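You operate a simulated robot arm through the tools that you are given. There is no shell and no other tool. Be economical: measure what you need, move in short steps, check, and stop when the job is done.

You run a simulated robot arm. Do the job below in one go: nothing can be reset, and whatever is moved stays where it is left.

Task
Wind the black spool full, move it to the small teal bin and wind the yellow one full.
Fine: use the gold wheel; the second spool stays in the small cup.

It is judged by the outcome, as a careful person would: the job done as asked, and still so three seconds after it is handed in. It fails if anything else is knocked over, pushed out of place, dropped, spilled or broken.

Robot
A 7-joint arm with a two-finger parallel gripper, fixed in place. Base frame: the origin is at the foot of the arm, x ahead of it, y to its left, z up. Readings come in m, rad, newtons and seconds.
With the tool pointing down near the work surface it reaches from about 0.24 to 0.68 m from the base axis. Its first joint turns from -1.152 to 1.152 rad. Payload 2.4 kg.
The TCP is the grasp point between the finger pads, 0.03 m short of the fingertips. In the tool frame z runs along the fingers and y along their closing line. Largest opening 0.094 m; finger width 0.028, thickness 0.01; the body of the gripper, 0.05 by 0.096 m, starts 0.055 m behind the TCP.
Orientation is that of the tool frame in the base frame, as a unit quaternion [x, y, z, w]. With the fingers straight down and closing along the base's y, the tool's x points along the base's -x, its y along +y and its z along -z.

Tools
- The arm moves only by the tool apply_moves. Its argument "increments" is a list that holds one entry, the list of rows, each a list of 7 numbers: the shift along the tool's x, y, z in m, then the turn, a rotation vector about the tool's x, y, z in rad, then the gripper command, from -1 (shut) to 1 (fully open), values between in proportion. In form: [[[dx, dy, dz, wx, wy, wz, hand], ...]]. A call has 1 to 20 rows; each row shifts and turns the commanded pose from where the row before left it, along the tool's axes as they then stand. A row lasts 0.2 s, in which the tool goes at most 0.05 m and 0.15 rad; a call with a longer step from one row to the next is refused whole, and so is a gripper value outside its range. A pose out of reach is approached as far as the arm can. The call stops where the force on the tool passes 90 N (or 10 N more than at its start, if that is more) or the arm is blocked; 0.2 s more then pass. Each finger travels about 0.153 m/s and halts on what it meets, pressing with about 30 N; the grip force reading is that of the motor and also rises with nothing between the fingers. The clock runs only during rows and for 0.2 s after the last one: add rows that do not move to give the fingers time. It gives the time, the measured TCP pose, the force on the tool (base axes), the opening and the grip force at its end, in the units of the frame above (readings bear some noise), and new pictures: "show" is both (left out), scene, wrist or none.
- Cameras (640 x 400 px; columns grow to the right, rows downward): "scene" is fixed at [0.0433, 0.4714, 1.4562]; the picture's right is [-0.74, -0.67, 0.00], its down [-0.38, 0.42, -0.82] and it looks along [0.55, -0.61, -0.57] (base axes); focal length 314 px, centre (320, 200). "wrist" rides on the gripper at [0.076, 0.014, -0.103] in the tool frame; the picture's right is [-0.18, 0.98, 0.00], its down [-0.75, -0.14, -0.64] and it looks along [-0.63, -0.12, 0.77] (tool axes); focal length 243 px, centre (320, 200). There is no depth. A picture from a camera that has moved, and an enlarged one, comes with that camera's place and axes in the base frame and with its lens. The place of the scene camera against the robot may be out by one fixed shift of up to 0.018 m in any direction.
- zoom(camera, box): a new picture of the part [left, top, right, bottom] of that camera's present view, enlarged. It takes no simulated time.
- job_done(): hands the job in; it is judged then, once.

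Go step by step. Nothing tells you positions but the pictures and the camera data: compare them with the known pose of the tool, close in by small moves and look again before you grip or let go. The budget is 120 turns and 170 pictures, counting those below and the enlarged ones. Unless the task says otherwise, let go and move clear before handing in, and close with one line.

The tools are called after "Call:" as name(argument=value, ...) on one line, values as JSON. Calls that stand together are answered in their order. apply_moves: Moves the arm, as the interface text tells. Its arguments: {"type":"object","properties":{"increments":{"type":"array"},"show":{"type":"string","enum":["both","scene","wrist","none"]}},"required":["increments"]} The other tools are called the same way: zoom (camera, box) takes an enlarged picture of a part of a camera's view; job_done () hands the job in.

At the start:

```text
clock: 0.0
tcp_pos: [0.3176, -0.0371, 1.1298]
ee_rot: [0.0, 1.0, 0.0, 0.0]
wrist_force: [-0.1, -0.4, 0.3]
opening: 0.094
grip_force: 0.1
```

scene: 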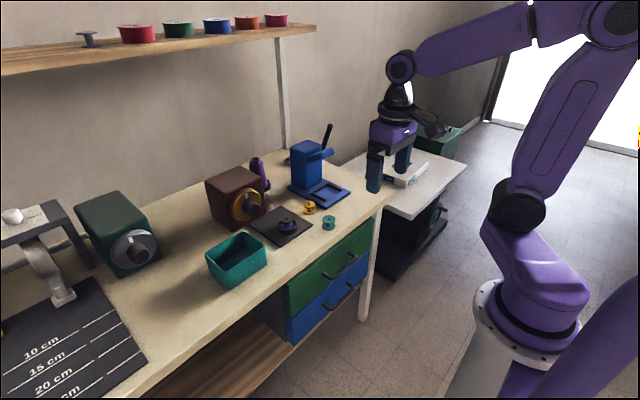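
wrist: 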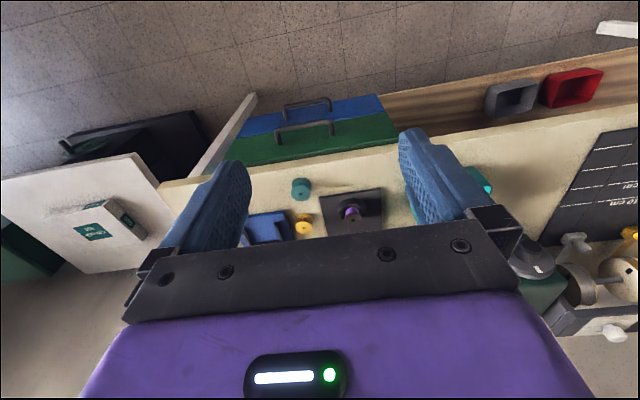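

I see a bench with a gold-wheeled brown box, a dark plate with a spool, yellow and teal spools, a teal bin and a grey-wheeled green box. I'll zoom in to understand the details.

Call:
zoom(camera="scene", box=[190, 140, 350, 240])

Call:
zoom(camera="scene", box=[0, 180, 280, 355])

Call:
zoom(camera="wrist", box=[240, 150, 420, 262])

```text
4.00 times, centred on (270, 190) of scene
camera zoom: at [0.0433, 0.4714, 1.4562], right [-0.74, -0.67, 0.0], down [-0.38, 0.42, -0.82], along [0.55, -0.61, -0.57], focal length 1257 px, centre (520, 240)
```

zoom: 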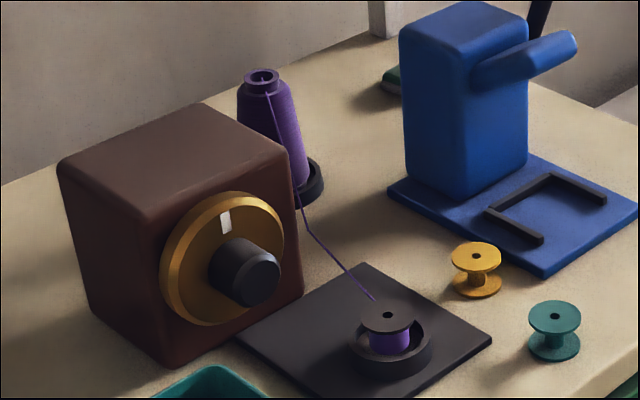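

```text
2.29 times, centred on (140, 268) of scene
camera zoom: at [0.0433, 0.4714, 1.4562], right [-0.74, -0.67, 0.0], down [-0.38, 0.42, -0.82], along [0.55, -0.61, -0.57], focal length 718 px, centre (731, 46)
```

zoom: 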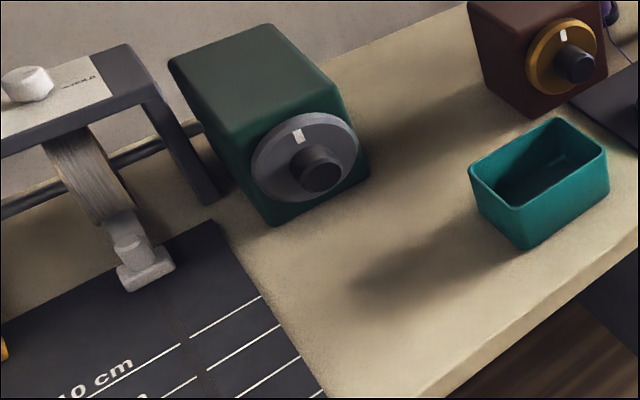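

```text
3.56 times, centred on (330, 206) of wrist
camera zoom: at [0.2405, -0.0225, 1.2311], right [0.18, 0.98, 0.0], down [0.75, -0.14, 0.64], along [0.63, -0.12, -0.77], focal length 863 px, centre (284, 179)
```

zoom: 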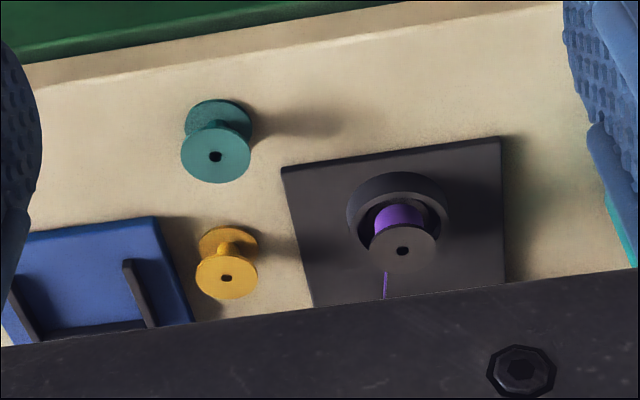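

The black spool sits in the cup at about (0.63, -0.02), with yellow at about (0.645, -0.14). The gold wheel hub is near (0.69, 0.05, 0.887), facing the robot, and the bin is around (0.61, 0.19). I'll roll the tool half a turn while high, so the camera ends up on top once the tool is tilted forward.

Call:
apply_moves(increments=[[[0, 0, 0, 0, 0, 0.15, 0.2], [0, 0, 0, 0, 0, 0.15, 0.2], [0, 0, 0, 0, 0, 0.15, 0.2], [0, 0, 0, 0, 0, 0.15, 0.2], [0, 0, 0, 0, 0, 0.15, 0.2], [0, 0, 0, 0, 0, 0.15, 0.2], [0, 0, 0, 0, 0, 0.15, 0.2], [0, 0, 0, 0, 0, 0.15, 0.2], [0, 0, 0, 0, 0, 0.15, 0.2], [0, 0, 0, 0, 0, 0.15, 0.2], [0, 0, 0, 0, 0, 0.1, 0.2]]], show="both")

```text
clock: 2.4
tcp_pos: [0.3169, -0.0368, 1.1279]
ee_rot: [0.718, 0.696, 0.0, 0.0]
wrist_force: [0.3, -0.2, -0.5]
opening: 0.0563
grip_force: 0.0
camera wrist: at [0.3333, 0.0389, 1.2312], right [0.98, -0.21, 0.0], down [-0.16, -0.75, 0.64], along [-0.14, -0.63, -0.77], focal length 243 px, centre (320, 200)
```

scene: 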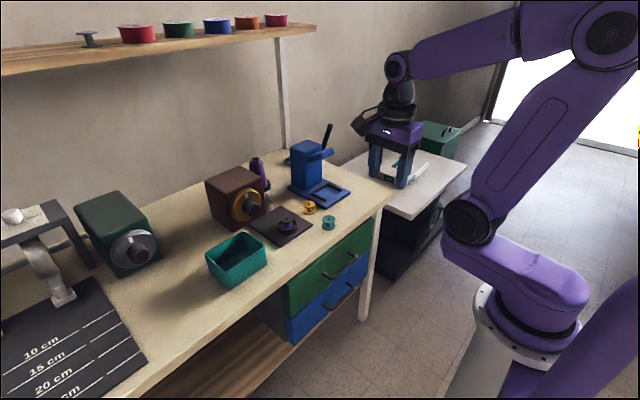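
wrist: 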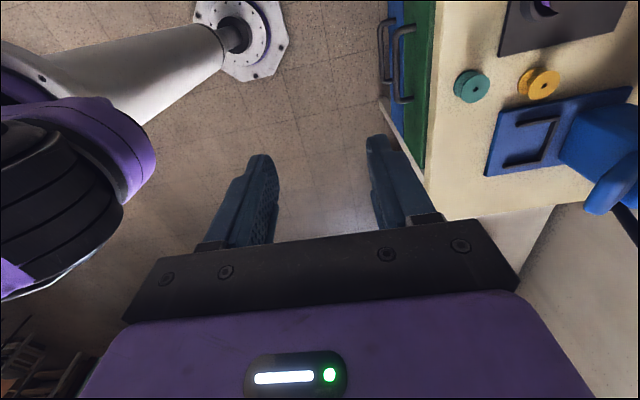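

The roll works, and the camera is now on the +y side. I'll continue to a full half turn.

Call:
apply_moves(increments=[[[0, 0, 0, 0, 0, 0.15, 0.2], [0, 0, 0, 0, 0, 0.15, 0.2], [0, 0, 0, 0, 0, 0.15, 0.2], [0, 0, 0, 0, 0, 0.15, 0.2], [0, 0, 0, 0, 0, 0.15, 0.2], [0, 0, 0, 0, 0, 0.15, 0.2], [0, 0, 0, 0, 0, 0.15, 0.2], [0, 0, 0, 0, 0, 0.15, 0.2], [0, 0, 0, 0, 0, 0.15, 0.2], [0, 0, 0, 0, 0, 0.15, 0.2], [0, 0, 0, 0, 0, 0.042, 0.2]]], show="scene")

```text
clock: 4.8
tcp_pos: [0.3175, -0.0362, 1.1293]
ee_rot: [1.0, -0.002, 0.0, 0.001]
wrist_force: [-0.1, 0.4, 0.1]
opening: 0.0567
grip_force: 0.1
```

scene: 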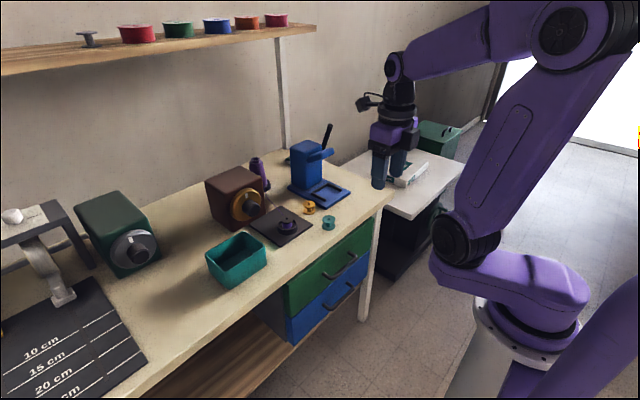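

The arm handles a full half roll. Next I'll move out to about (0.50, 0.045, 1.08) and tilt the tool to horizontal.

Call:
apply_moves(increments=[[[0.036, -0.016, 0.01, 0, 0, 0, 0.2], [0.036, -0.016, 0.01, 0, 0, 0, 0.2], [0.036, -0.016, 0.01, 0, 0, 0, 0.2], [0.036, -0.016, 0.01, 0, 0, 0, 0.2], [0.036, -0.016, 0.01, 0, 0, 0, 0.2], [0, 0, 0, 0, 0.15, 0, 0.2], [0, 0, 0, 0, 0.15, 0, 0.2], [0, 0, 0, 0, 0.15, 0, 0.2], [0, 0, 0, 0, 0.15, 0, 0.2], [0, 0, 0, 0, 0.15, 0, 0.2], [0, 0, 0, 0, 0.15, 0, 0.2], [0, 0, 0, 0, 0.15, 0, 0.2], [0, 0, 0, 0, 0.15, 0, 0.2], [0, 0, 0, 0, 0.15, 0, 0.2], [0, 0, 0, 0, 0.15, 0, 0.2], [0, 0, 0, 0, 0.071, 0, 0.2]]], show="both")

```text
clock: 8.2
tcp_pos: [0.5119, 0.045, 1.0791]
ee_rot: [0.733, 0.001, 0.681, 0.006]
wrist_force: [0.5, 0.4, -0.3]
opening: 0.0563
grip_force: 0.2
out of reach, approached as far as the arm can: row 10, 11
camera wrist: at [0.4136, 0.0324, 1.1612], right [-0.02, -0.98, -0.17], down [-0.69, 0.14, -0.71], along [0.72, 0.1, -0.69], focal length 243 px, centre (320, 200)
```

scene: 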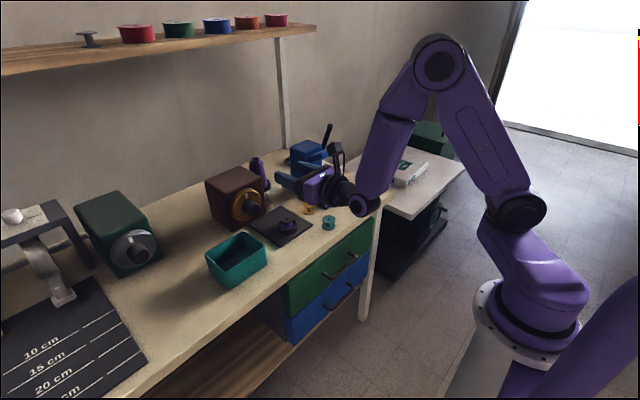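
wrist: 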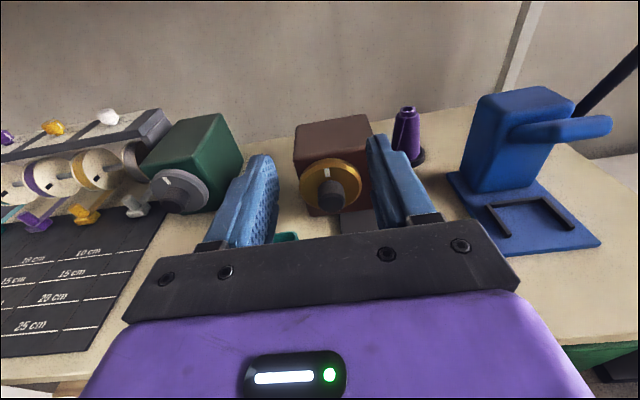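

The gold wheel and hub are directly in view between the fingers. I'll zoom to measure them.

Call:
zoom(camera="wrist", box=[270, 100, 398, 240])

```text
2.86 times, centred on (334, 170) of wrist
camera zoom: at [0.4136, 0.0324, 1.1612], right [-0.02, -0.98, -0.17], down [-0.69, 0.14, -0.71], along [0.72, 0.1, -0.69], focal length 693 px, centre (280, 286)
```

zoom: 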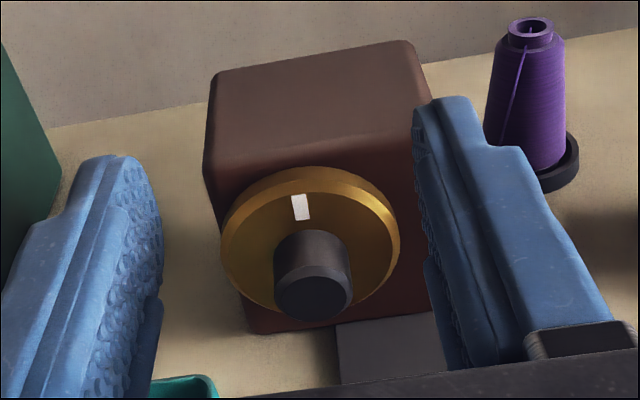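

Knob end is around (0.687, 0.054, 0.887) with a diameter of about 0.042. I'll move forward and down to roughly (0.60, 0.054, 0.93) and see whether the tool becomes level.

Call:
apply_moves(increments=[[[-0.036, -0.002, 0.025, 0, 0, 0, 0.6], [-0.036, -0.002, 0.025, 0, 0, 0, 0.6], [-0.036, -0.002, 0.025, 0, 0, 0, 0.6], [-0.036, -0.002, 0.025, 0, 0, 0, 0.6], [0, 0, 0, 0, 0, 0, 0.6]]], show="both")

```text
clock: 9.4
tcp_pos: [0.6001, 0.0508, 0.9253]
ee_rot: [0.733, 0.001, 0.68, 0.007]
wrist_force: [0.4, -0.5, 0.1]
opening: 0.0753
grip_force: 0.2
camera wrist: at [0.5032, 0.0383, 1.0087], right [-0.02, -0.98, -0.17], down [-0.7, 0.14, -0.71], along [0.72, 0.1, -0.69], focal length 243 px, centre (320, 200)
```

scene: 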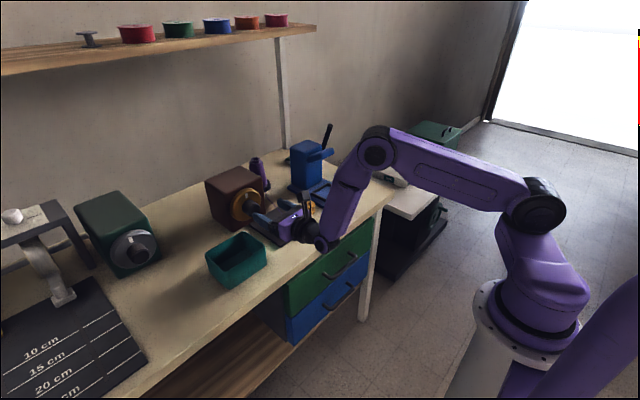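
wrist: 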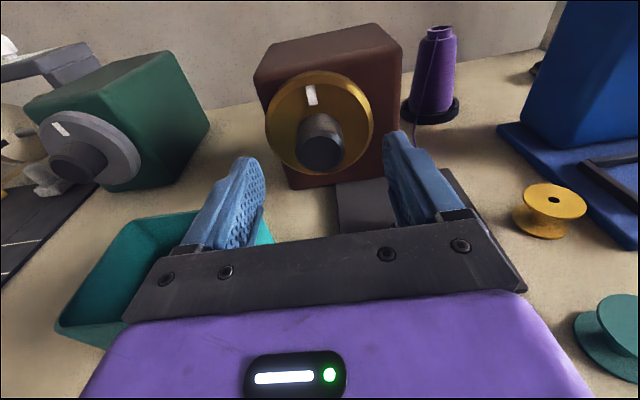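

The wrist camera now puts the knob end around (0.68, 0.052, 0.892). I'll level the tool and line up just in front of it.

Call:
apply_moves(increments=[[[0, 0, 0, 0, 0.0745, 0, 0.6], [-0.016, 0, 0.015, 0, 0, 0, 0.6], [-0.017, 0, 0.015, 0, 0, 0, 0.6], [0, 0, 0, 0, 0, 0, 0.6]]], show="both")

Call:
zoom(camera="scene", box=[200, 150, 360, 250])

```text
clock: 10.4
tcp_pos: [0.6287, 0.0505, 0.8938]
ee_rot: [0.707, 0.001, 0.707, 0.007]
wrist_force: [0.1, 0.2, 0.5]
opening: 0.0751
grip_force: 0.0
camera wrist: at [0.5262, 0.0374, 0.9688], right [-0.01, -0.98, -0.17], down [-0.64, 0.14, -0.76], along [0.77, 0.1, -0.63], focal length 243 px, centre (320, 200)
```

scene: 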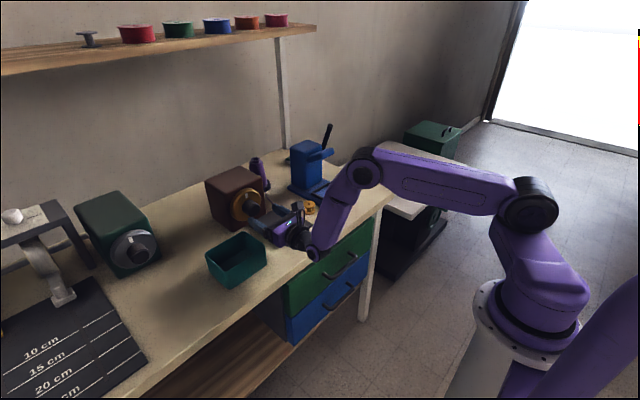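
wrist: 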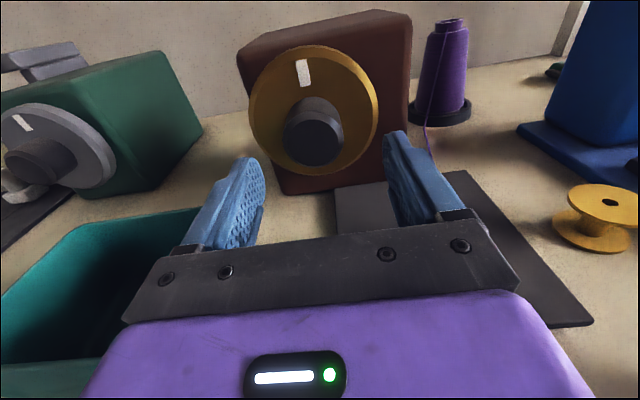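

```text
4.00 times, centred on (280, 200) of scene
camera zoom: at [0.0433, 0.4714, 1.4562], right [-0.74, -0.67, 0.0], down [-0.38, 0.42, -0.82], along [0.55, -0.61, -0.57], focal length 1257 px, centre (480, 200)
```

zoom: 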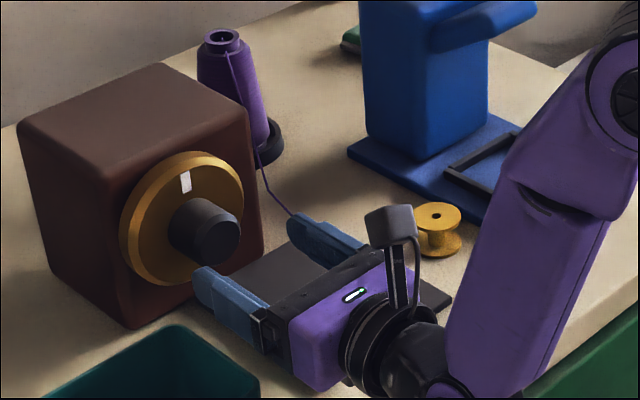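

Triangulation gives the knob end at (0.679, 0.0525, 0.895), and the tool is level and aligned. I'll advance and grip.

Call:
apply_moves(increments=[[[0.0005, -0.001, 0.02, 0, 0, 0, 0.6], [0.0005, -0.001, 0.02, 0, 0, 0, 0.6], [0, 0, 0.019, 0, 0, 0, 0.6], [0, 0, 0, 0, 0, 0, 0.6], [0, 0, 0, 0, 0, 0, -0.2], [0, 0, 0, 0, 0, 0, -0.4], [0, 0, 0, 0, 0, 0, -0.4]]], show="both")

```text
clock: 12.0
tcp_pos: [0.687, 0.0551, 0.8928]
ee_rot: [0.709, 0.004, 0.705, 0.005]
wrist_force: [-35.6, 7.2, -8.5]
opening: 0.0441
grip_force: 45.3
camera wrist: at [0.5835, 0.0416, 0.9693], right [0.0, -0.99, -0.17], down [-0.65, 0.13, -0.75], along [0.76, 0.11, -0.64], focal length 243 px, centre (320, 200)
```

scene: 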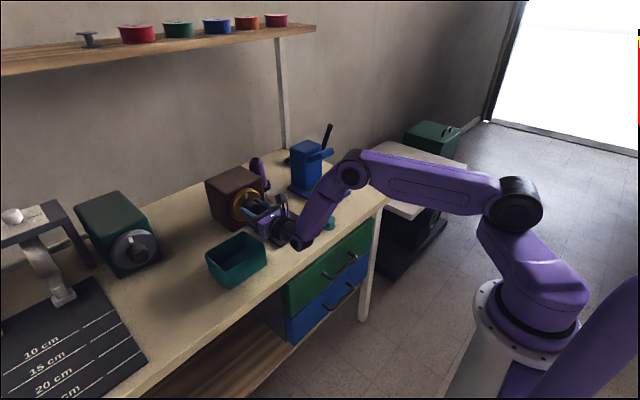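
wrist: 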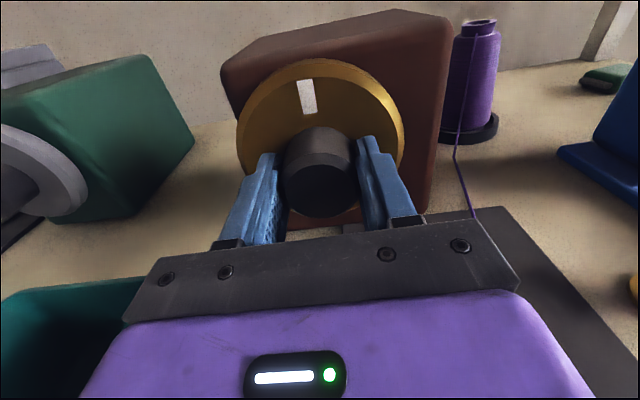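

The grip is on a 44 mm knob, but there is about 35 N of push along the axis, so the tips are likely touching the wheel. I'll release, back off a few millimetres and grip again.

Call:
apply_moves(increments=[[[0, 0, 0, 0, 0, 0, 0.3], [0, 0, -0.007, 0, 0, 0, 0.3], [0, 0, 0, 0, 0, 0, 0.3]]], show="wrist")

```text
clock: 12.8
tcp_pos: [0.6822, 0.0504, 0.8965]
ee_rot: [0.706, 0.0, 0.708, 0.007]
wrist_force: [-0.4, -0.6, 0.4]
opening: 0.0611
grip_force: 0.0
camera wrist: at [0.5793, 0.0386, 0.972], right [-0.01, -0.98, -0.18], down [-0.64, 0.14, -0.76], along [0.77, 0.1, -0.63], focal length 243 px, centre (320, 200)
```

wrist: 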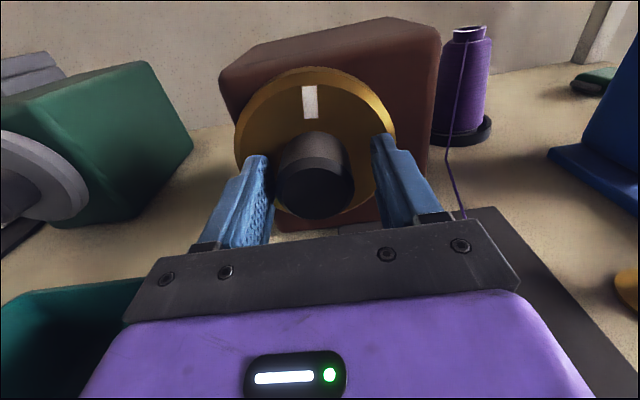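

Free of contact now. The knob centre is about y 0.055, z 0.893, so I'll shift and grip.

Call:
apply_moves(increments=[[[-0.003, -0.0045, 0, 0, 0, 0, 0.3], [0, 0, 0, 0, 0, 0, 0.3], [0, 0, 0, 0, 0, 0, -0.3], [0, 0, 0, 0, 0, 0, -0.3], [0, 0, 0, 0, 0, 0, -0.3]]], show="wrist")

Call:
zoom(camera="scene", box=[200, 150, 360, 250])

```text
clock: 14.0
tcp_pos: [0.6828, 0.0544, 0.8918]
ee_rot: [0.707, 0.0, 0.707, 0.007]
wrist_force: [0.3, -8.5, -0.1]
opening: 0.0438
grip_force: 44.8
camera wrist: at [0.5795, 0.0424, 0.9681], right [-0.01, -0.98, -0.17], down [-0.64, 0.14, -0.76], along [0.77, 0.1, -0.63], focal length 243 px, centre (320, 200)
```

wrist: 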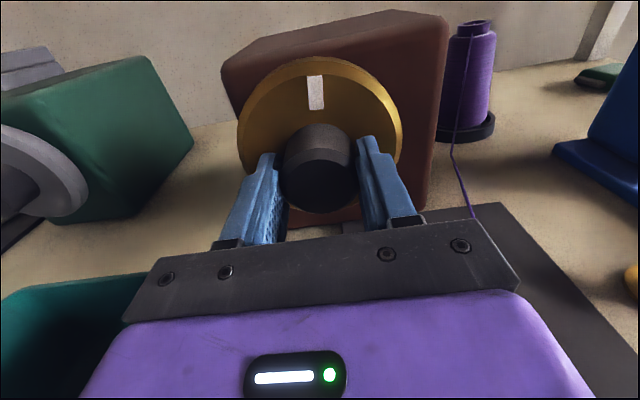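

```text
4.00 times, centred on (280, 200) of scene
camera zoom: at [0.0433, 0.4712, 1.4563], right [-0.74, -0.67, 0.0], down [-0.38, 0.42, -0.82], along [0.55, -0.61, -0.57], focal length 1257 px, centre (480, 200)
```

zoom: 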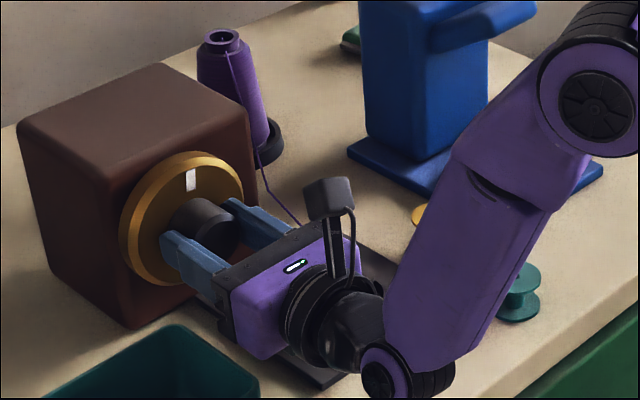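

Gripped cleanly with the hand level. I'll try turning clockwise (+z roll) a little and watch the thread and mark.

Call:
apply_moves(increments=[[[0, 0, 0, 0, 0, 0.12, -0.3], [0, 0, 0, 0, 0, 0.12, -0.3], [0, 0, 0, 0, 0, 0.12, -0.3], [0, 0, 0, 0, 0, 0.12, -0.3], [0, 0, 0, 0, 0, 0.12, -0.3], [0, 0, 0, 0, 0, 0.12, -0.3], [0, 0, 0, 0, 0, 0.12, -0.3]]], show="both")

Call:
zoom(camera="scene", box=[200, 150, 360, 250])

```text
clock: 14.5
tcp_pos: [0.6838, 0.0564, 0.8914]
ee_rot: [0.699, -0.065, 0.711, -0.043]
wrist_force: [-87.7, -20.7, 30.8]
opening: 0.0439
grip_force: 44.8
out of reach, approached as far as the arm can: row 2
stopped in row 2: the force on the tool passed its limit (the readings are from after the stop); the commanded pose is now the measured one
camera wrist: at [0.5805, 0.0327, 0.9625], right [-0.02, -0.94, -0.33], down [-0.62, 0.27, -0.73], along [0.78, 0.19, -0.59], focal length 243 px, centre (320, 200)
```

scene: 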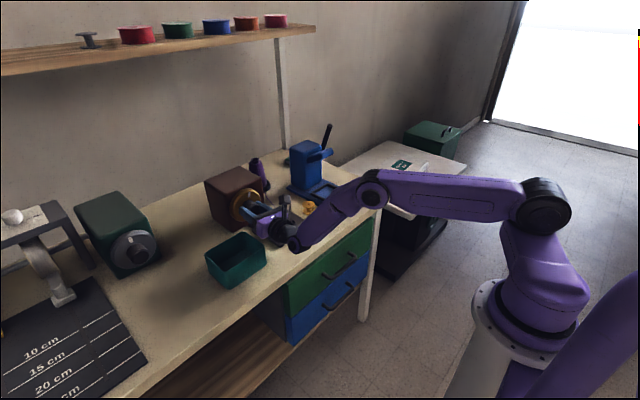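
wrist: 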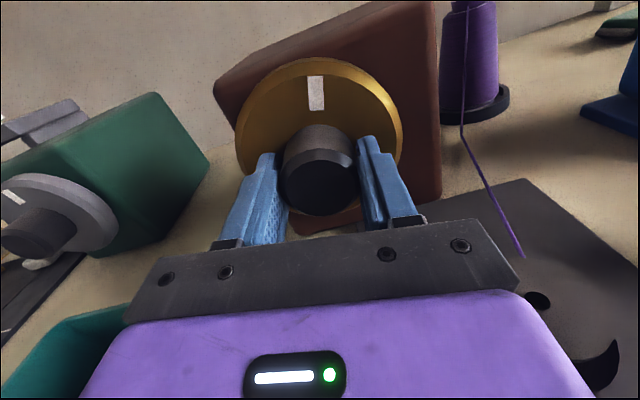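

```text
4.00 times, centred on (280, 200) of scene
camera zoom: at [0.0403, 0.4708, 1.4565], right [-0.74, -0.67, 0.0], down [-0.38, 0.42, -0.82], along [0.56, -0.61, -0.57], focal length 1257 px, centre (480, 200)
```

zoom: 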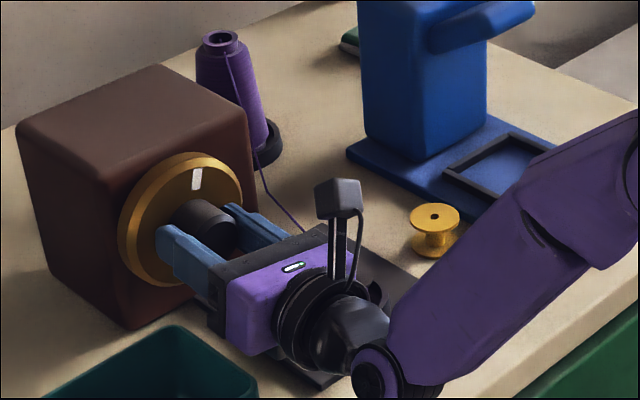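

The wrist is at its roll limit on this side, so useful strokes lie between here and lower rolls. I'll release, undo the roll, re-level and check that everything is in place.

Call:
apply_moves(increments=[[[0, 0, 0, 0, 0, 0, 0.3], [0, 0, 0, 0, 0, 0, 0.3], [0, 0, 0, 0, 0, -0.15, 0.3], [0, 0, 0, 0, 0, -0.15, 0.3], [0, 0, 0, 0, 0, 0, 0.3]]], show="both")

Call:
zoom(camera="scene", box=[200, 150, 360, 250])

```text
clock: 14.8
tcp_pos: [0.685, 0.0518, 0.8901]
ee_rot: [0.698, -0.068, 0.712, -0.04]
wrist_force: [-67.1, -15.5, 21.3]
opening: 0.0525
grip_force: 0.0
stopped in row 1: the force on the tool passed its limit (the readings are from after the stop); the commanded pose is now the measured one
camera wrist: at [0.5796, 0.03, 0.9611], right [-0.03, -0.94, -0.33], down [-0.62, 0.28, -0.73], along [0.79, 0.18, -0.59], focal length 243 px, centre (320, 200)
```

scene: 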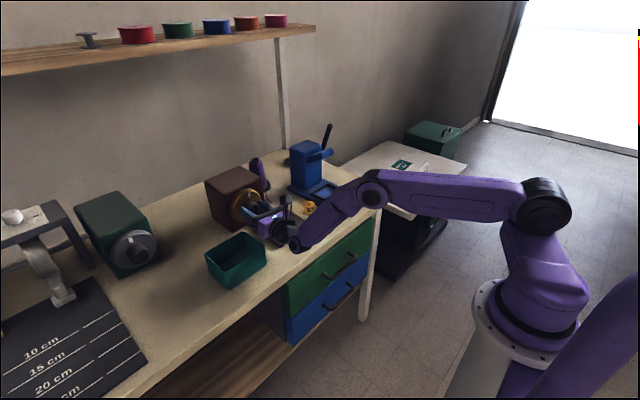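
wrist: 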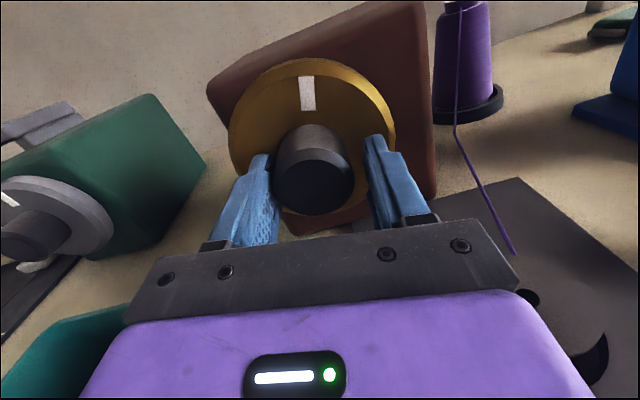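

```text
4.00 times, centred on (280, 200) of scene
camera zoom: at [0.0411, 0.471, 1.4564], right [-0.74, -0.67, 0.0], down [-0.38, 0.42, -0.82], along [0.56, -0.61, -0.57], focal length 1257 px, centre (480, 200)
```

zoom: 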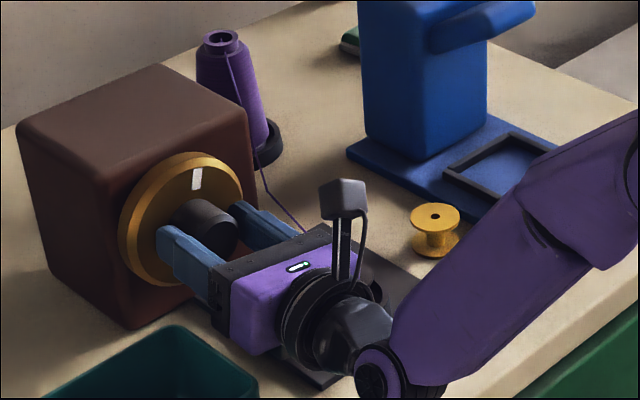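

There is still an axial push of about 67 N. I'll back straight off along the tool axis.

Call:
apply_moves(increments=[[[0, 0, -0.01, 0, 0, 0, 0.3], [0, 0, -0.01, 0, 0, 0, 0.3], [0, 0, 0, 0, 0, 0, 0.3]]], show="wrist")

```text
clock: 15.6
tcp_pos: [0.6752, 0.0628, 0.8886]
ee_rot: [0.7, -0.068, 0.71, -0.038]
wrist_force: [0.5, 0.6, 3.5]
opening: 0.061
grip_force: 0.2
out of reach, approached as far as the arm can: row 1, 2
camera wrist: at [0.5704, 0.0417, 0.9598], right [-0.03, -0.94, -0.33], down [-0.62, 0.28, -0.73], along [0.78, 0.18, -0.6], focal length 243 px, centre (320, 200)
```

wrist: 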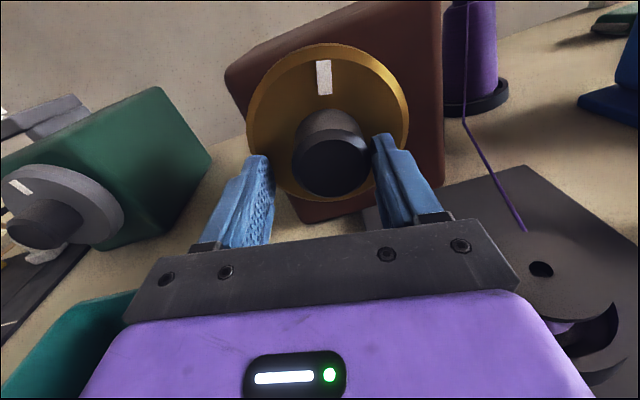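

Clear now. I'll undo the roll and re-centre in front of the knob.

Call:
apply_moves(increments=[[[0, 0, -0.01, 0, 0, -0.08, 0.4], [0, 0, -0.005, 0, 0, -0.08, 0.4], [0, 0, 0, 0, 0, -0.1, 0.4], [0, 0, 0, 0, 0, -0.1, 0.4], [0, 0, 0, 0, 0, 0, 0.4]]], show="both")

Call:
zoom(camera="scene", box=[200, 150, 360, 250])

```text
clock: 16.8
tcp_pos: [0.6594, 0.0625, 0.8881]
ee_rot: [0.701, 0.06, 0.705, 0.087]
wrist_force: [-0.7, -0.5, -0.7]
opening: 0.0657
grip_force: 0.1
camera wrist: at [0.5563, 0.068, 0.963], right [-0.04, -1.0, 0.02], down [-0.63, 0.01, -0.77], along [0.77, -0.04, -0.63], focal length 243 px, centre (320, 200)
```

scene: 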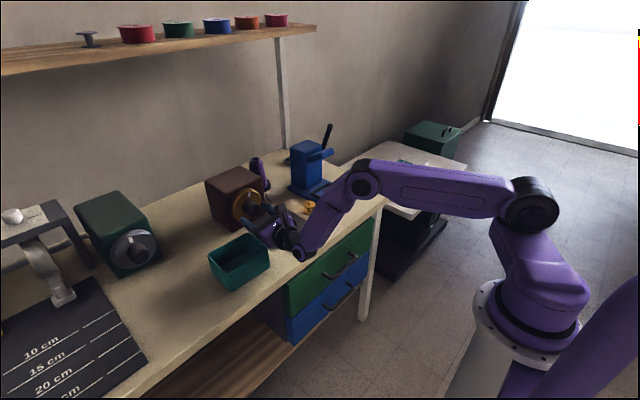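
wrist: 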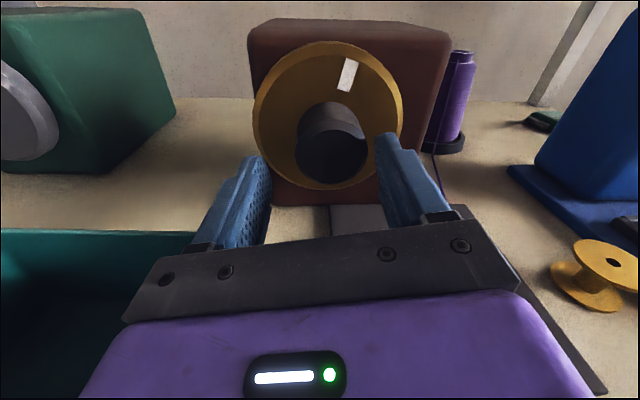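

```text
4.00 times, centred on (280, 200) of scene
camera zoom: at [0.0433, 0.4714, 1.4562], right [-0.74, -0.67, 0.0], down [-0.38, 0.42, -0.82], along [0.55, -0.61, -0.57], focal length 1257 px, centre (480, 200)
```

zoom: 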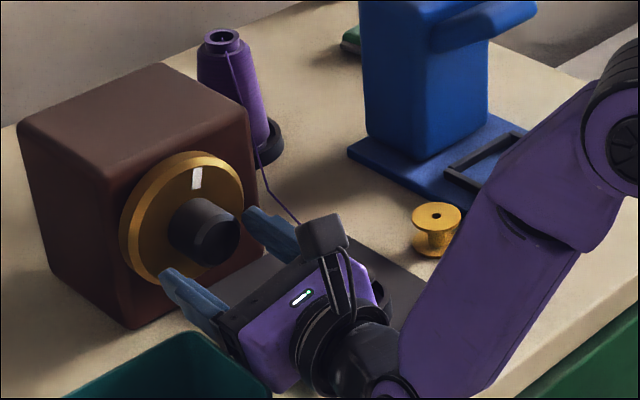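

The wheel mark moved with the grip. The bin sits very near the hand's left side and seems to have been nudged a few millimetres, so I must keep y ≤ 0.055. I'll re-centre, regrip and try a counter-clockwise stroke.

Call:
apply_moves(increments=[[[0.0023, 0.0073, 0, 0, 0, 0, 0.4], [0, 0, 0.0223, 0, 0, 0, 0.4], [0, 0, 0, 0, 0, 0, 0.4], [0, 0, 0, 0, 0, 0, -0.3], [0, 0, 0, 0, 0, 0, -0.3], [0, 0, 0, 0, 0, -0.1, -0.3], [0, 0, 0, 0, 0, -0.15, -0.3], [0, 0, 0, 0, 0, -0.15, -0.3], [0, 0, 0, 0, 0, -0.15, -0.3], [0, 0, 0, 0, 0, -0.15, -0.3]]], show="both")

Call:
zoom(camera="scene", box=[200, 150, 360, 250])

```text
clock: 19.0
tcp_pos: [0.6819, 0.0558, 0.8925]
ee_rot: [0.638, 0.296, 0.633, 0.323]
wrist_force: [-0.1, -2.7, -0.6]
opening: 0.0443
grip_force: 45.1
camera wrist: at [0.5803, 0.1102, 0.9484], right [-0.03, -0.75, 0.66], down [-0.65, -0.48, -0.58], along [0.76, -0.45, -0.47], focal length 243 px, centre (320, 200)
```

scene: 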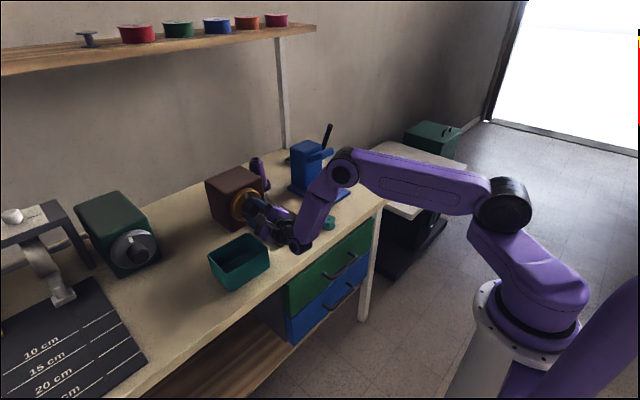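
wrist: 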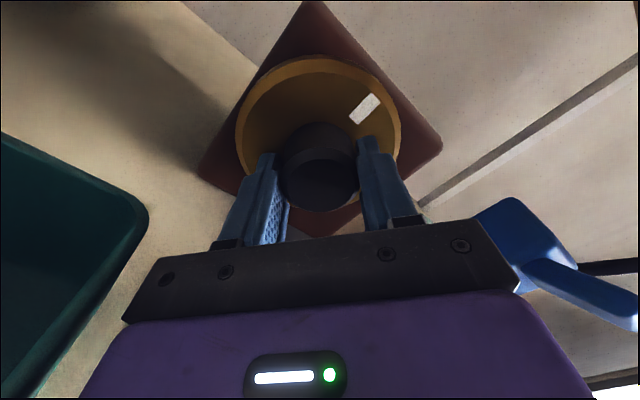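

```text
4.00 times, centred on (280, 200) of scene
camera zoom: at [0.0434, 0.4713, 1.4562], right [-0.74, -0.67, 0.0], down [-0.38, 0.42, -0.82], along [0.55, -0.61, -0.57], focal length 1257 px, centre (480, 200)
```

zoom: 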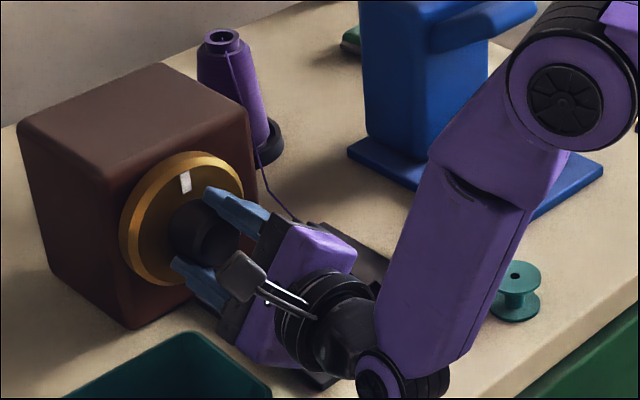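

The counter-clockwise turn stopped with the mark at its starting place and the grip slipped, so clockwise is the winding direction. I'll go back further counter-clockwise with the hand open, then grip and make a clockwise stroke.

Call:
apply_moves(increments=[[[0, 0, 0, 0, 0, 0, 0.2], [0, 0, 0, 0, 0, -0.15, 0.2], [0, 0, 0, 0, 0, -0.15, 0.2], [0, 0, 0, 0, 0, -0.15, 0.2], [0, 0, 0, 0, 0, -0.15, 0.2], [0, 0, 0, 0, 0, 0, -0.4], [0, 0, 0, 0, 0, 0, -0.4], [0, 0, 0, 0, 0, 0.15, -0.4], [0, 0, 0, 0, 0, 0.15, -0.4], [0, 0, 0, 0, 0, 0.15, -0.4], [0, 0, 0, 0, 0, 0.15, -0.4], [0, 0, 0, 0, 0, 0.15, -0.4], [0, 0, 0, 0, 0, 0.15, -0.4], [0, 0, 0, 0, 0, 0.15, -0.4], [0, 0, 0, 0, 0, 0.15, -0.4]]], show="both")

Call:
zoom(camera="scene", box=[200, 150, 360, 250])

```text
clock: 22.2
tcp_pos: [0.6818, 0.0547, 0.8924]
ee_rot: [0.697, 0.094, 0.7, 0.121]
wrist_force: [-7.6, 0.1, -1.1]
opening: 0.0443
grip_force: 45.3
camera wrist: at [0.5787, 0.0679, 0.9671], right [-0.04, -0.99, 0.12], down [-0.64, -0.07, -0.77], along [0.77, -0.1, -0.63], focal length 243 px, centre (320, 200)
```

scene: 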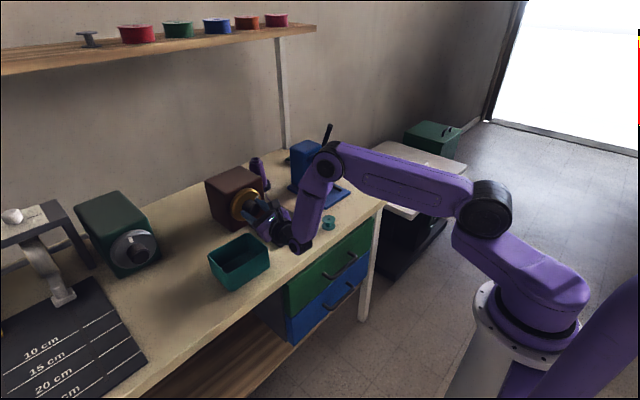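
wrist: 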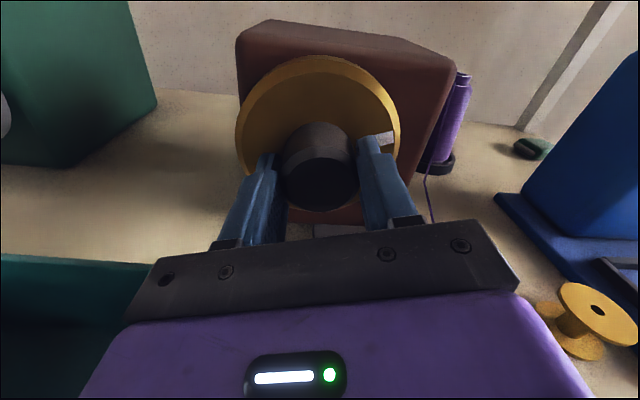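

```text
4.00 times, centred on (280, 200) of scene
camera zoom: at [0.0432, 0.4714, 1.4562], right [-0.74, -0.67, 0.0], down [-0.38, 0.42, -0.82], along [0.55, -0.61, -0.57], focal length 1257 px, centre (480, 200)
```

zoom: 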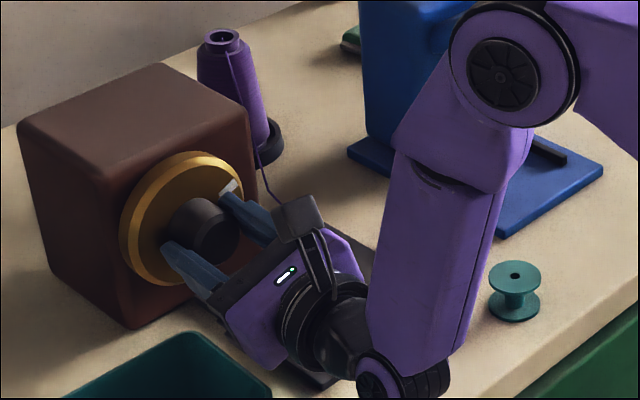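

Clockwise works: the mark advanced about 1.2 rad. I'll continue with ratchet strokes.

Call:
apply_moves(increments=[[[0, 0, 0, 0, 0, 0, 0.2], [0, 0, 0, 0, 0, -0.15, 0.2], [0, 0, 0, 0, 0, -0.15, 0.2], [0, 0, 0, 0, 0, -0.15, 0.2], [0, 0, 0, 0, 0, -0.15, 0.2], [0, 0, 0, 0, 0, -0.15, 0.2], [0, 0, 0, 0, 0, -0.15, 0.2], [0, 0, 0, 0, 0, -0.15, 0.2], [0, 0, 0, 0, 0, -0.15, 0.2], [0, 0, 0, 0, 0, 0, -0.4], [0, 0, 0, 0, 0, 0.15, -0.4], [0, 0, 0, 0, 0, 0.15, -0.4], [0, 0, 0, 0, 0, 0.15, -0.4], [0, 0, 0, 0, 0, 0.15, -0.4], [0, 0, 0, 0, 0, 0.15, -0.4], [0, 0, 0, 0, 0, 0.15, -0.4], [0, 0, 0, 0, 0, 0.15, -0.4], [0, 0, 0, 0, 0, 0.15, -0.4], [0, 0, 0, 0, 0, 0.15, -0.4]]], show="scene")

Call:
zoom(camera="scene", box=[200, 150, 360, 250])

```text
clock: 26.2
tcp_pos: [0.6817, 0.0551, 0.8925]
ee_rot: [0.702, 0.041, 0.708, 0.067]
wrist_force: [5.6, -2.8, -3.2]
opening: 0.0445
grip_force: 45.1
```

scene: 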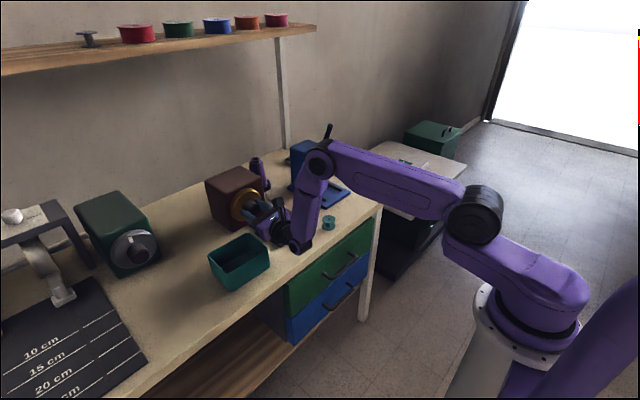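

```text
4.00 times, centred on (280, 200) of scene
camera zoom: at [0.0436, 0.4714, 1.4562], right [-0.74, -0.67, 0.0], down [-0.38, 0.42, -0.82], along [0.55, -0.61, -0.57], focal length 1257 px, centre (480, 200)
```

zoom: 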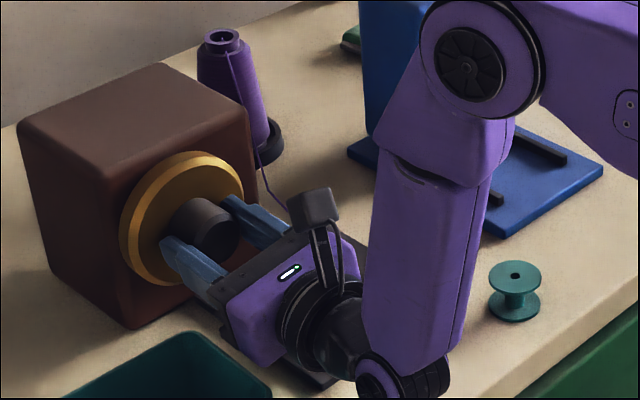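

The wheel advances steadily. Another stroke, looking with the wrist camera.

Call:
apply_moves(increments=[[[0, 0, 0, 0, 0, 0, 0.2], [0, 0, 0, 0, 0, -0.15, 0.2], [0, 0, 0, 0, 0, -0.15, 0.2], [0, 0, 0, 0, 0, -0.15, 0.2], [0, 0, 0, 0, 0, -0.15, 0.2], [0, 0, 0, 0, 0, -0.15, 0.2], [0, 0, 0, 0, 0, -0.15, 0.2], [0, 0, 0, 0, 0, -0.15, 0.2], [0, 0, 0, 0, 0, -0.15, 0.2], [0, 0, 0, 0, 0, -0.15, 0.2], [0, 0, 0, 0, 0, 0, -0.4], [0, 0, 0, 0, 0, 0.15, -0.4], [0, 0, 0, 0, 0, 0.15, -0.4], [0, 0, 0, 0, 0, 0.15, -0.4], [0, 0, 0, 0, 0, 0.15, -0.4], [0, 0, 0, 0, 0, 0.15, -0.4], [0, 0, 0, 0, 0, 0.15, -0.4], [0, 0, 0, 0, 0, 0.15, -0.4], [0, 0, 0, 0, 0, 0.15, -0.4], [0, 0, 0, 0, 0, 0.15, -0.4]]], show="both")

```text
clock: 30.4
tcp_pos: [0.6816, 0.0554, 0.8933]
ee_rot: [0.702, 0.041, 0.708, 0.066]
wrist_force: [0.4, -4.0, -2.9]
opening: 0.0445
grip_force: 45.1
camera wrist: at [0.5782, 0.0565, 0.9675], right [-0.04, -1.0, -0.03], down [-0.63, 0.05, -0.77], along [0.77, -0.01, -0.63], focal length 243 px, centre (320, 200)
```

scene: 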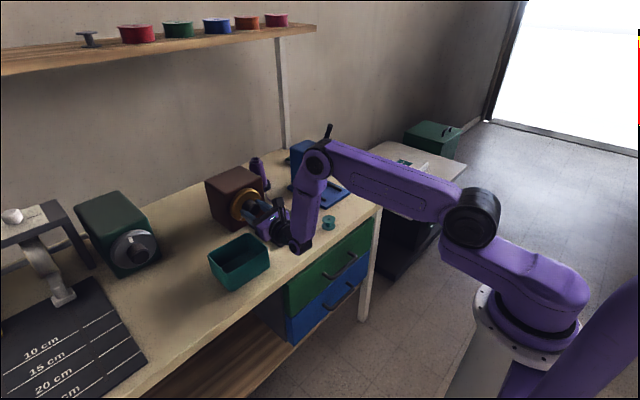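
wrist: 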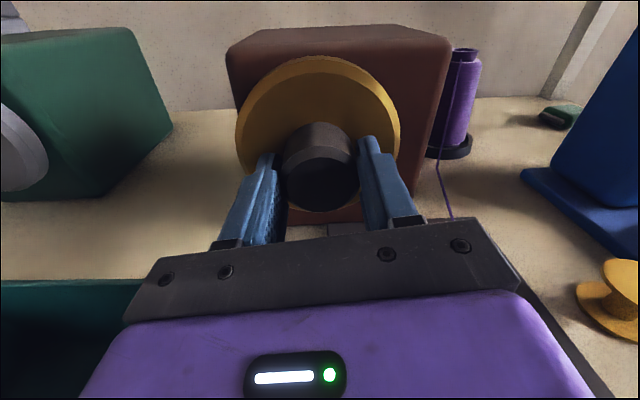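

Still turning well. One more stroke, then I'll open and back off to look at the spool's fill.

Call:
apply_moves(increments=[[[0, 0, 0, 0, 0, 0, 0.2], [0, 0, 0, 0, 0, -0.15, 0.2], [0, 0, 0, 0, 0, -0.15, 0.2], [0, 0, 0, 0, 0, -0.15, 0.2], [0, 0, 0, 0, 0, -0.15, 0.2], [0, 0, 0, 0, 0, -0.15, 0.2], [0, 0, 0, 0, 0, -0.15, 0.2], [0, 0, 0, 0, 0, -0.15, 0.2], [0, 0, 0, 0, 0, -0.15, 0.2], [0, 0, 0, 0, 0, -0.15, 0.2], [0, 0, 0, 0, 0, 0, -0.4], [0, 0, 0, 0, 0, 0.15, -0.4], [0, 0, 0, 0, 0, 0.15, -0.4], [0, 0, 0, 0, 0, 0.15, -0.4], [0, 0, 0, 0, 0, 0.15, -0.4], [0, 0, 0, 0, 0, 0.15, -0.4], [0, 0, 0, 0, 0, 0.15, -0.4], [0, 0, 0, 0, 0, 0.15, -0.4], [0, 0, 0, 0, 0, 0.15, -0.4], [0, 0, 0, 0, 0, 0.15, -0.4]]], show="none")

Call:
apply_moves(increments=[[[0, 0, 0, 0, 0, 0, 0.2], [0, 0, 0, 0, 0, 0, 0.2], [0, 0, -0.03, 0, 0, 0, 0.2], [0, 0, -0.025, 0, 0, 0, 0.2], [0.045, 0, 0, 0, 0, 0, 0.2], [0.045, 0, 0, 0, 0, 0, 0.2], [0, 0, 0, 0, 0, 0, 0.2]]], show="both")

Call:
zoom(camera="scene", box=[200, 150, 360, 250])

```text
clock: 34.6
tcp_pos: [0.6818, 0.0561, 0.8906]
ee_rot: [0.702, 0.04, 0.708, 0.068]
wrist_force: [-3.9, -3.6, 1.6]
opening: 0.0446
grip_force: 44.8
```

```text
clock: 36.2
tcp_pos: [0.6264, 0.0716, 0.9818]
ee_rot: [0.702, 0.041, 0.708, 0.07]
wrist_force: [0.2, -1.2, 0.8]
opening: 0.0564
grip_force: 0.0
camera wrist: at [0.5224, 0.0725, 1.0578], right [-0.04, -1.0, -0.03], down [-0.63, 0.05, -0.77], along [0.77, -0.01, -0.63], focal length 243 px, centre (320, 200)
```

scene: 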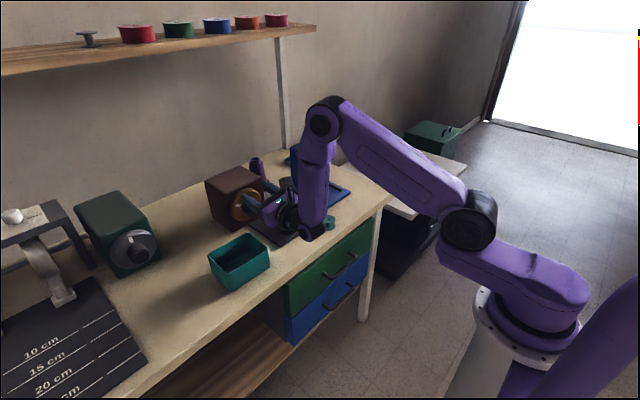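
wrist: 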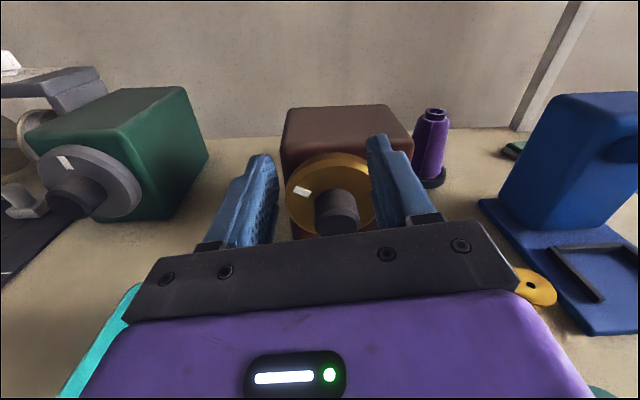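

```text
4.00 times, centred on (280, 200) of scene
camera zoom: at [0.0433, 0.4714, 1.4562], right [-0.74, -0.67, 0.0], down [-0.38, 0.42, -0.82], along [0.55, -0.61, -0.57], focal length 1257 px, centre (480, 200)
```

zoom: 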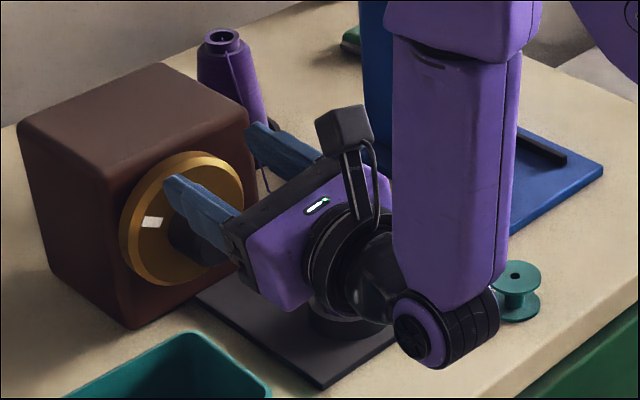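

The hand blocks the spool from view. I'll shift left and up to look.

Call:
apply_moves(increments=[[[0.02, -0.04, 0, 0, 0, 0, 0.2], [0.02, -0.04, 0, 0, 0, 0, 0.2], [0, -0.04, 0, 0, 0, 0, 0.2], [0, 0, 0, 0, 0, 0, 0.2]]], show="none")

Call:
zoom(camera="scene", box=[200, 150, 360, 250])

Call:
zoom(camera="wrist", box=[320, 50, 640, 250])

```text
clock: 37.2
tcp_pos: [0.6333, 0.1976, 1.0025]
ee_rot: [0.702, 0.04, 0.708, 0.069]
wrist_force: [0.3, 0.0, 0.6]
opening: 0.0563
grip_force: 0.1
```

```text
4.00 times, centred on (280, 200) of scene
camera zoom: at [0.0433, 0.4715, 1.4562], right [-0.74, -0.67, 0.0], down [-0.38, 0.42, -0.82], along [0.55, -0.61, -0.57], focal length 1257 px, centre (480, 200)
```

zoom: 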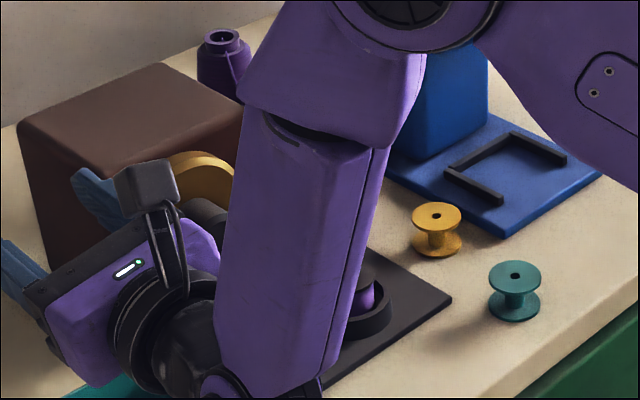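

```text
2.00 times, centred on (480, 150) of wrist
camera zoom: at [0.5289, 0.1999, 1.0786], right [-0.04, -1.0, -0.03], down [-0.63, 0.05, -0.77], along [0.77, -0.01, -0.63], focal length 485 px, centre (0, 300)
```

zoom: 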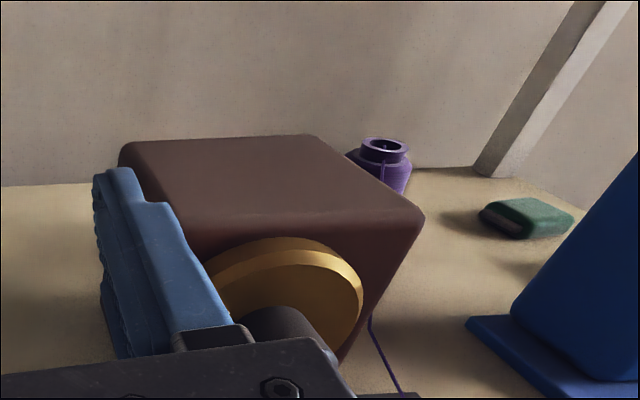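

Call:
zoom(camera="scene", box=[276, 205, 308, 245])

```text
10.00 times, centred on (292, 225) of scene
camera zoom: at [0.0433, 0.4715, 1.4562], right [-0.74, -0.67, 0.0], down [-0.38, 0.42, -0.82], along [0.55, -0.61, -0.57], focal length 3143 px, centre (600, -50)
```

zoom: 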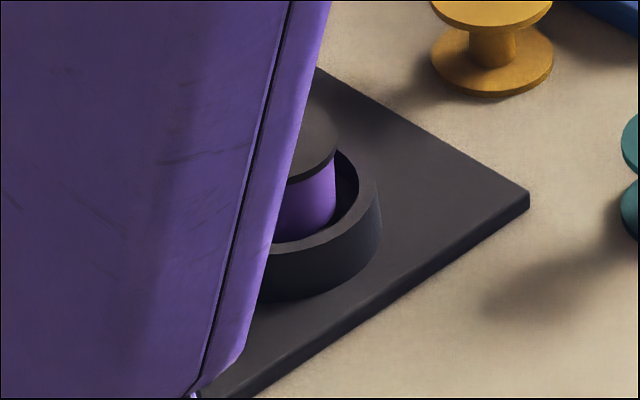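

The purple thread looks close to the flange edge, so I need an unobstructed view.

Call:
apply_moves(increments=[[[0.03, -0.02, -0.02, 0, 0, 0, 0.2], [0.03, -0.02, -0.02, 0, 0, 0, 0.2], [0.03, -0.02, -0.02, 0, 0, 0, 0.2], [0, 0, 0, 0, 0, 0, 0.2]]], show="none")

Call:
zoom(camera="scene", box=[255, 195, 335, 245])

```text
clock: 38.2
tcp_pos: [0.5729, 0.2724, 1.0816]
ee_rot: [0.702, 0.043, 0.708, 0.067]
wrist_force: [0.8, 0.1, -0.2]
opening: 0.0565
grip_force: 0.1
```

```text
8.00 times, centred on (295, 220) of scene
camera zoom: at [0.0433, 0.4715, 1.4562], right [-0.74, -0.67, 0.0], down [-0.38, 0.42, -0.82], along [0.55, -0.61, -0.57], focal length 2515 px, centre (520, 40)
```

zoom: 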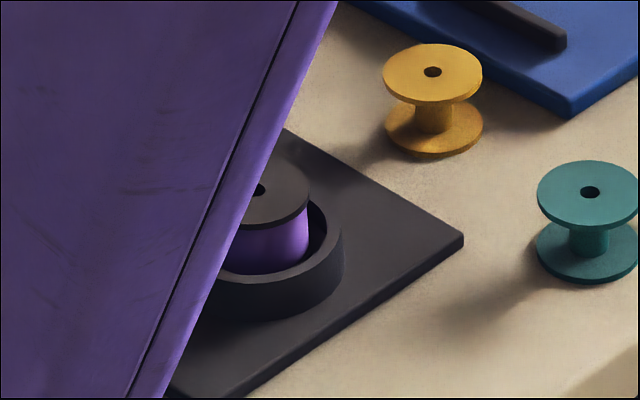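

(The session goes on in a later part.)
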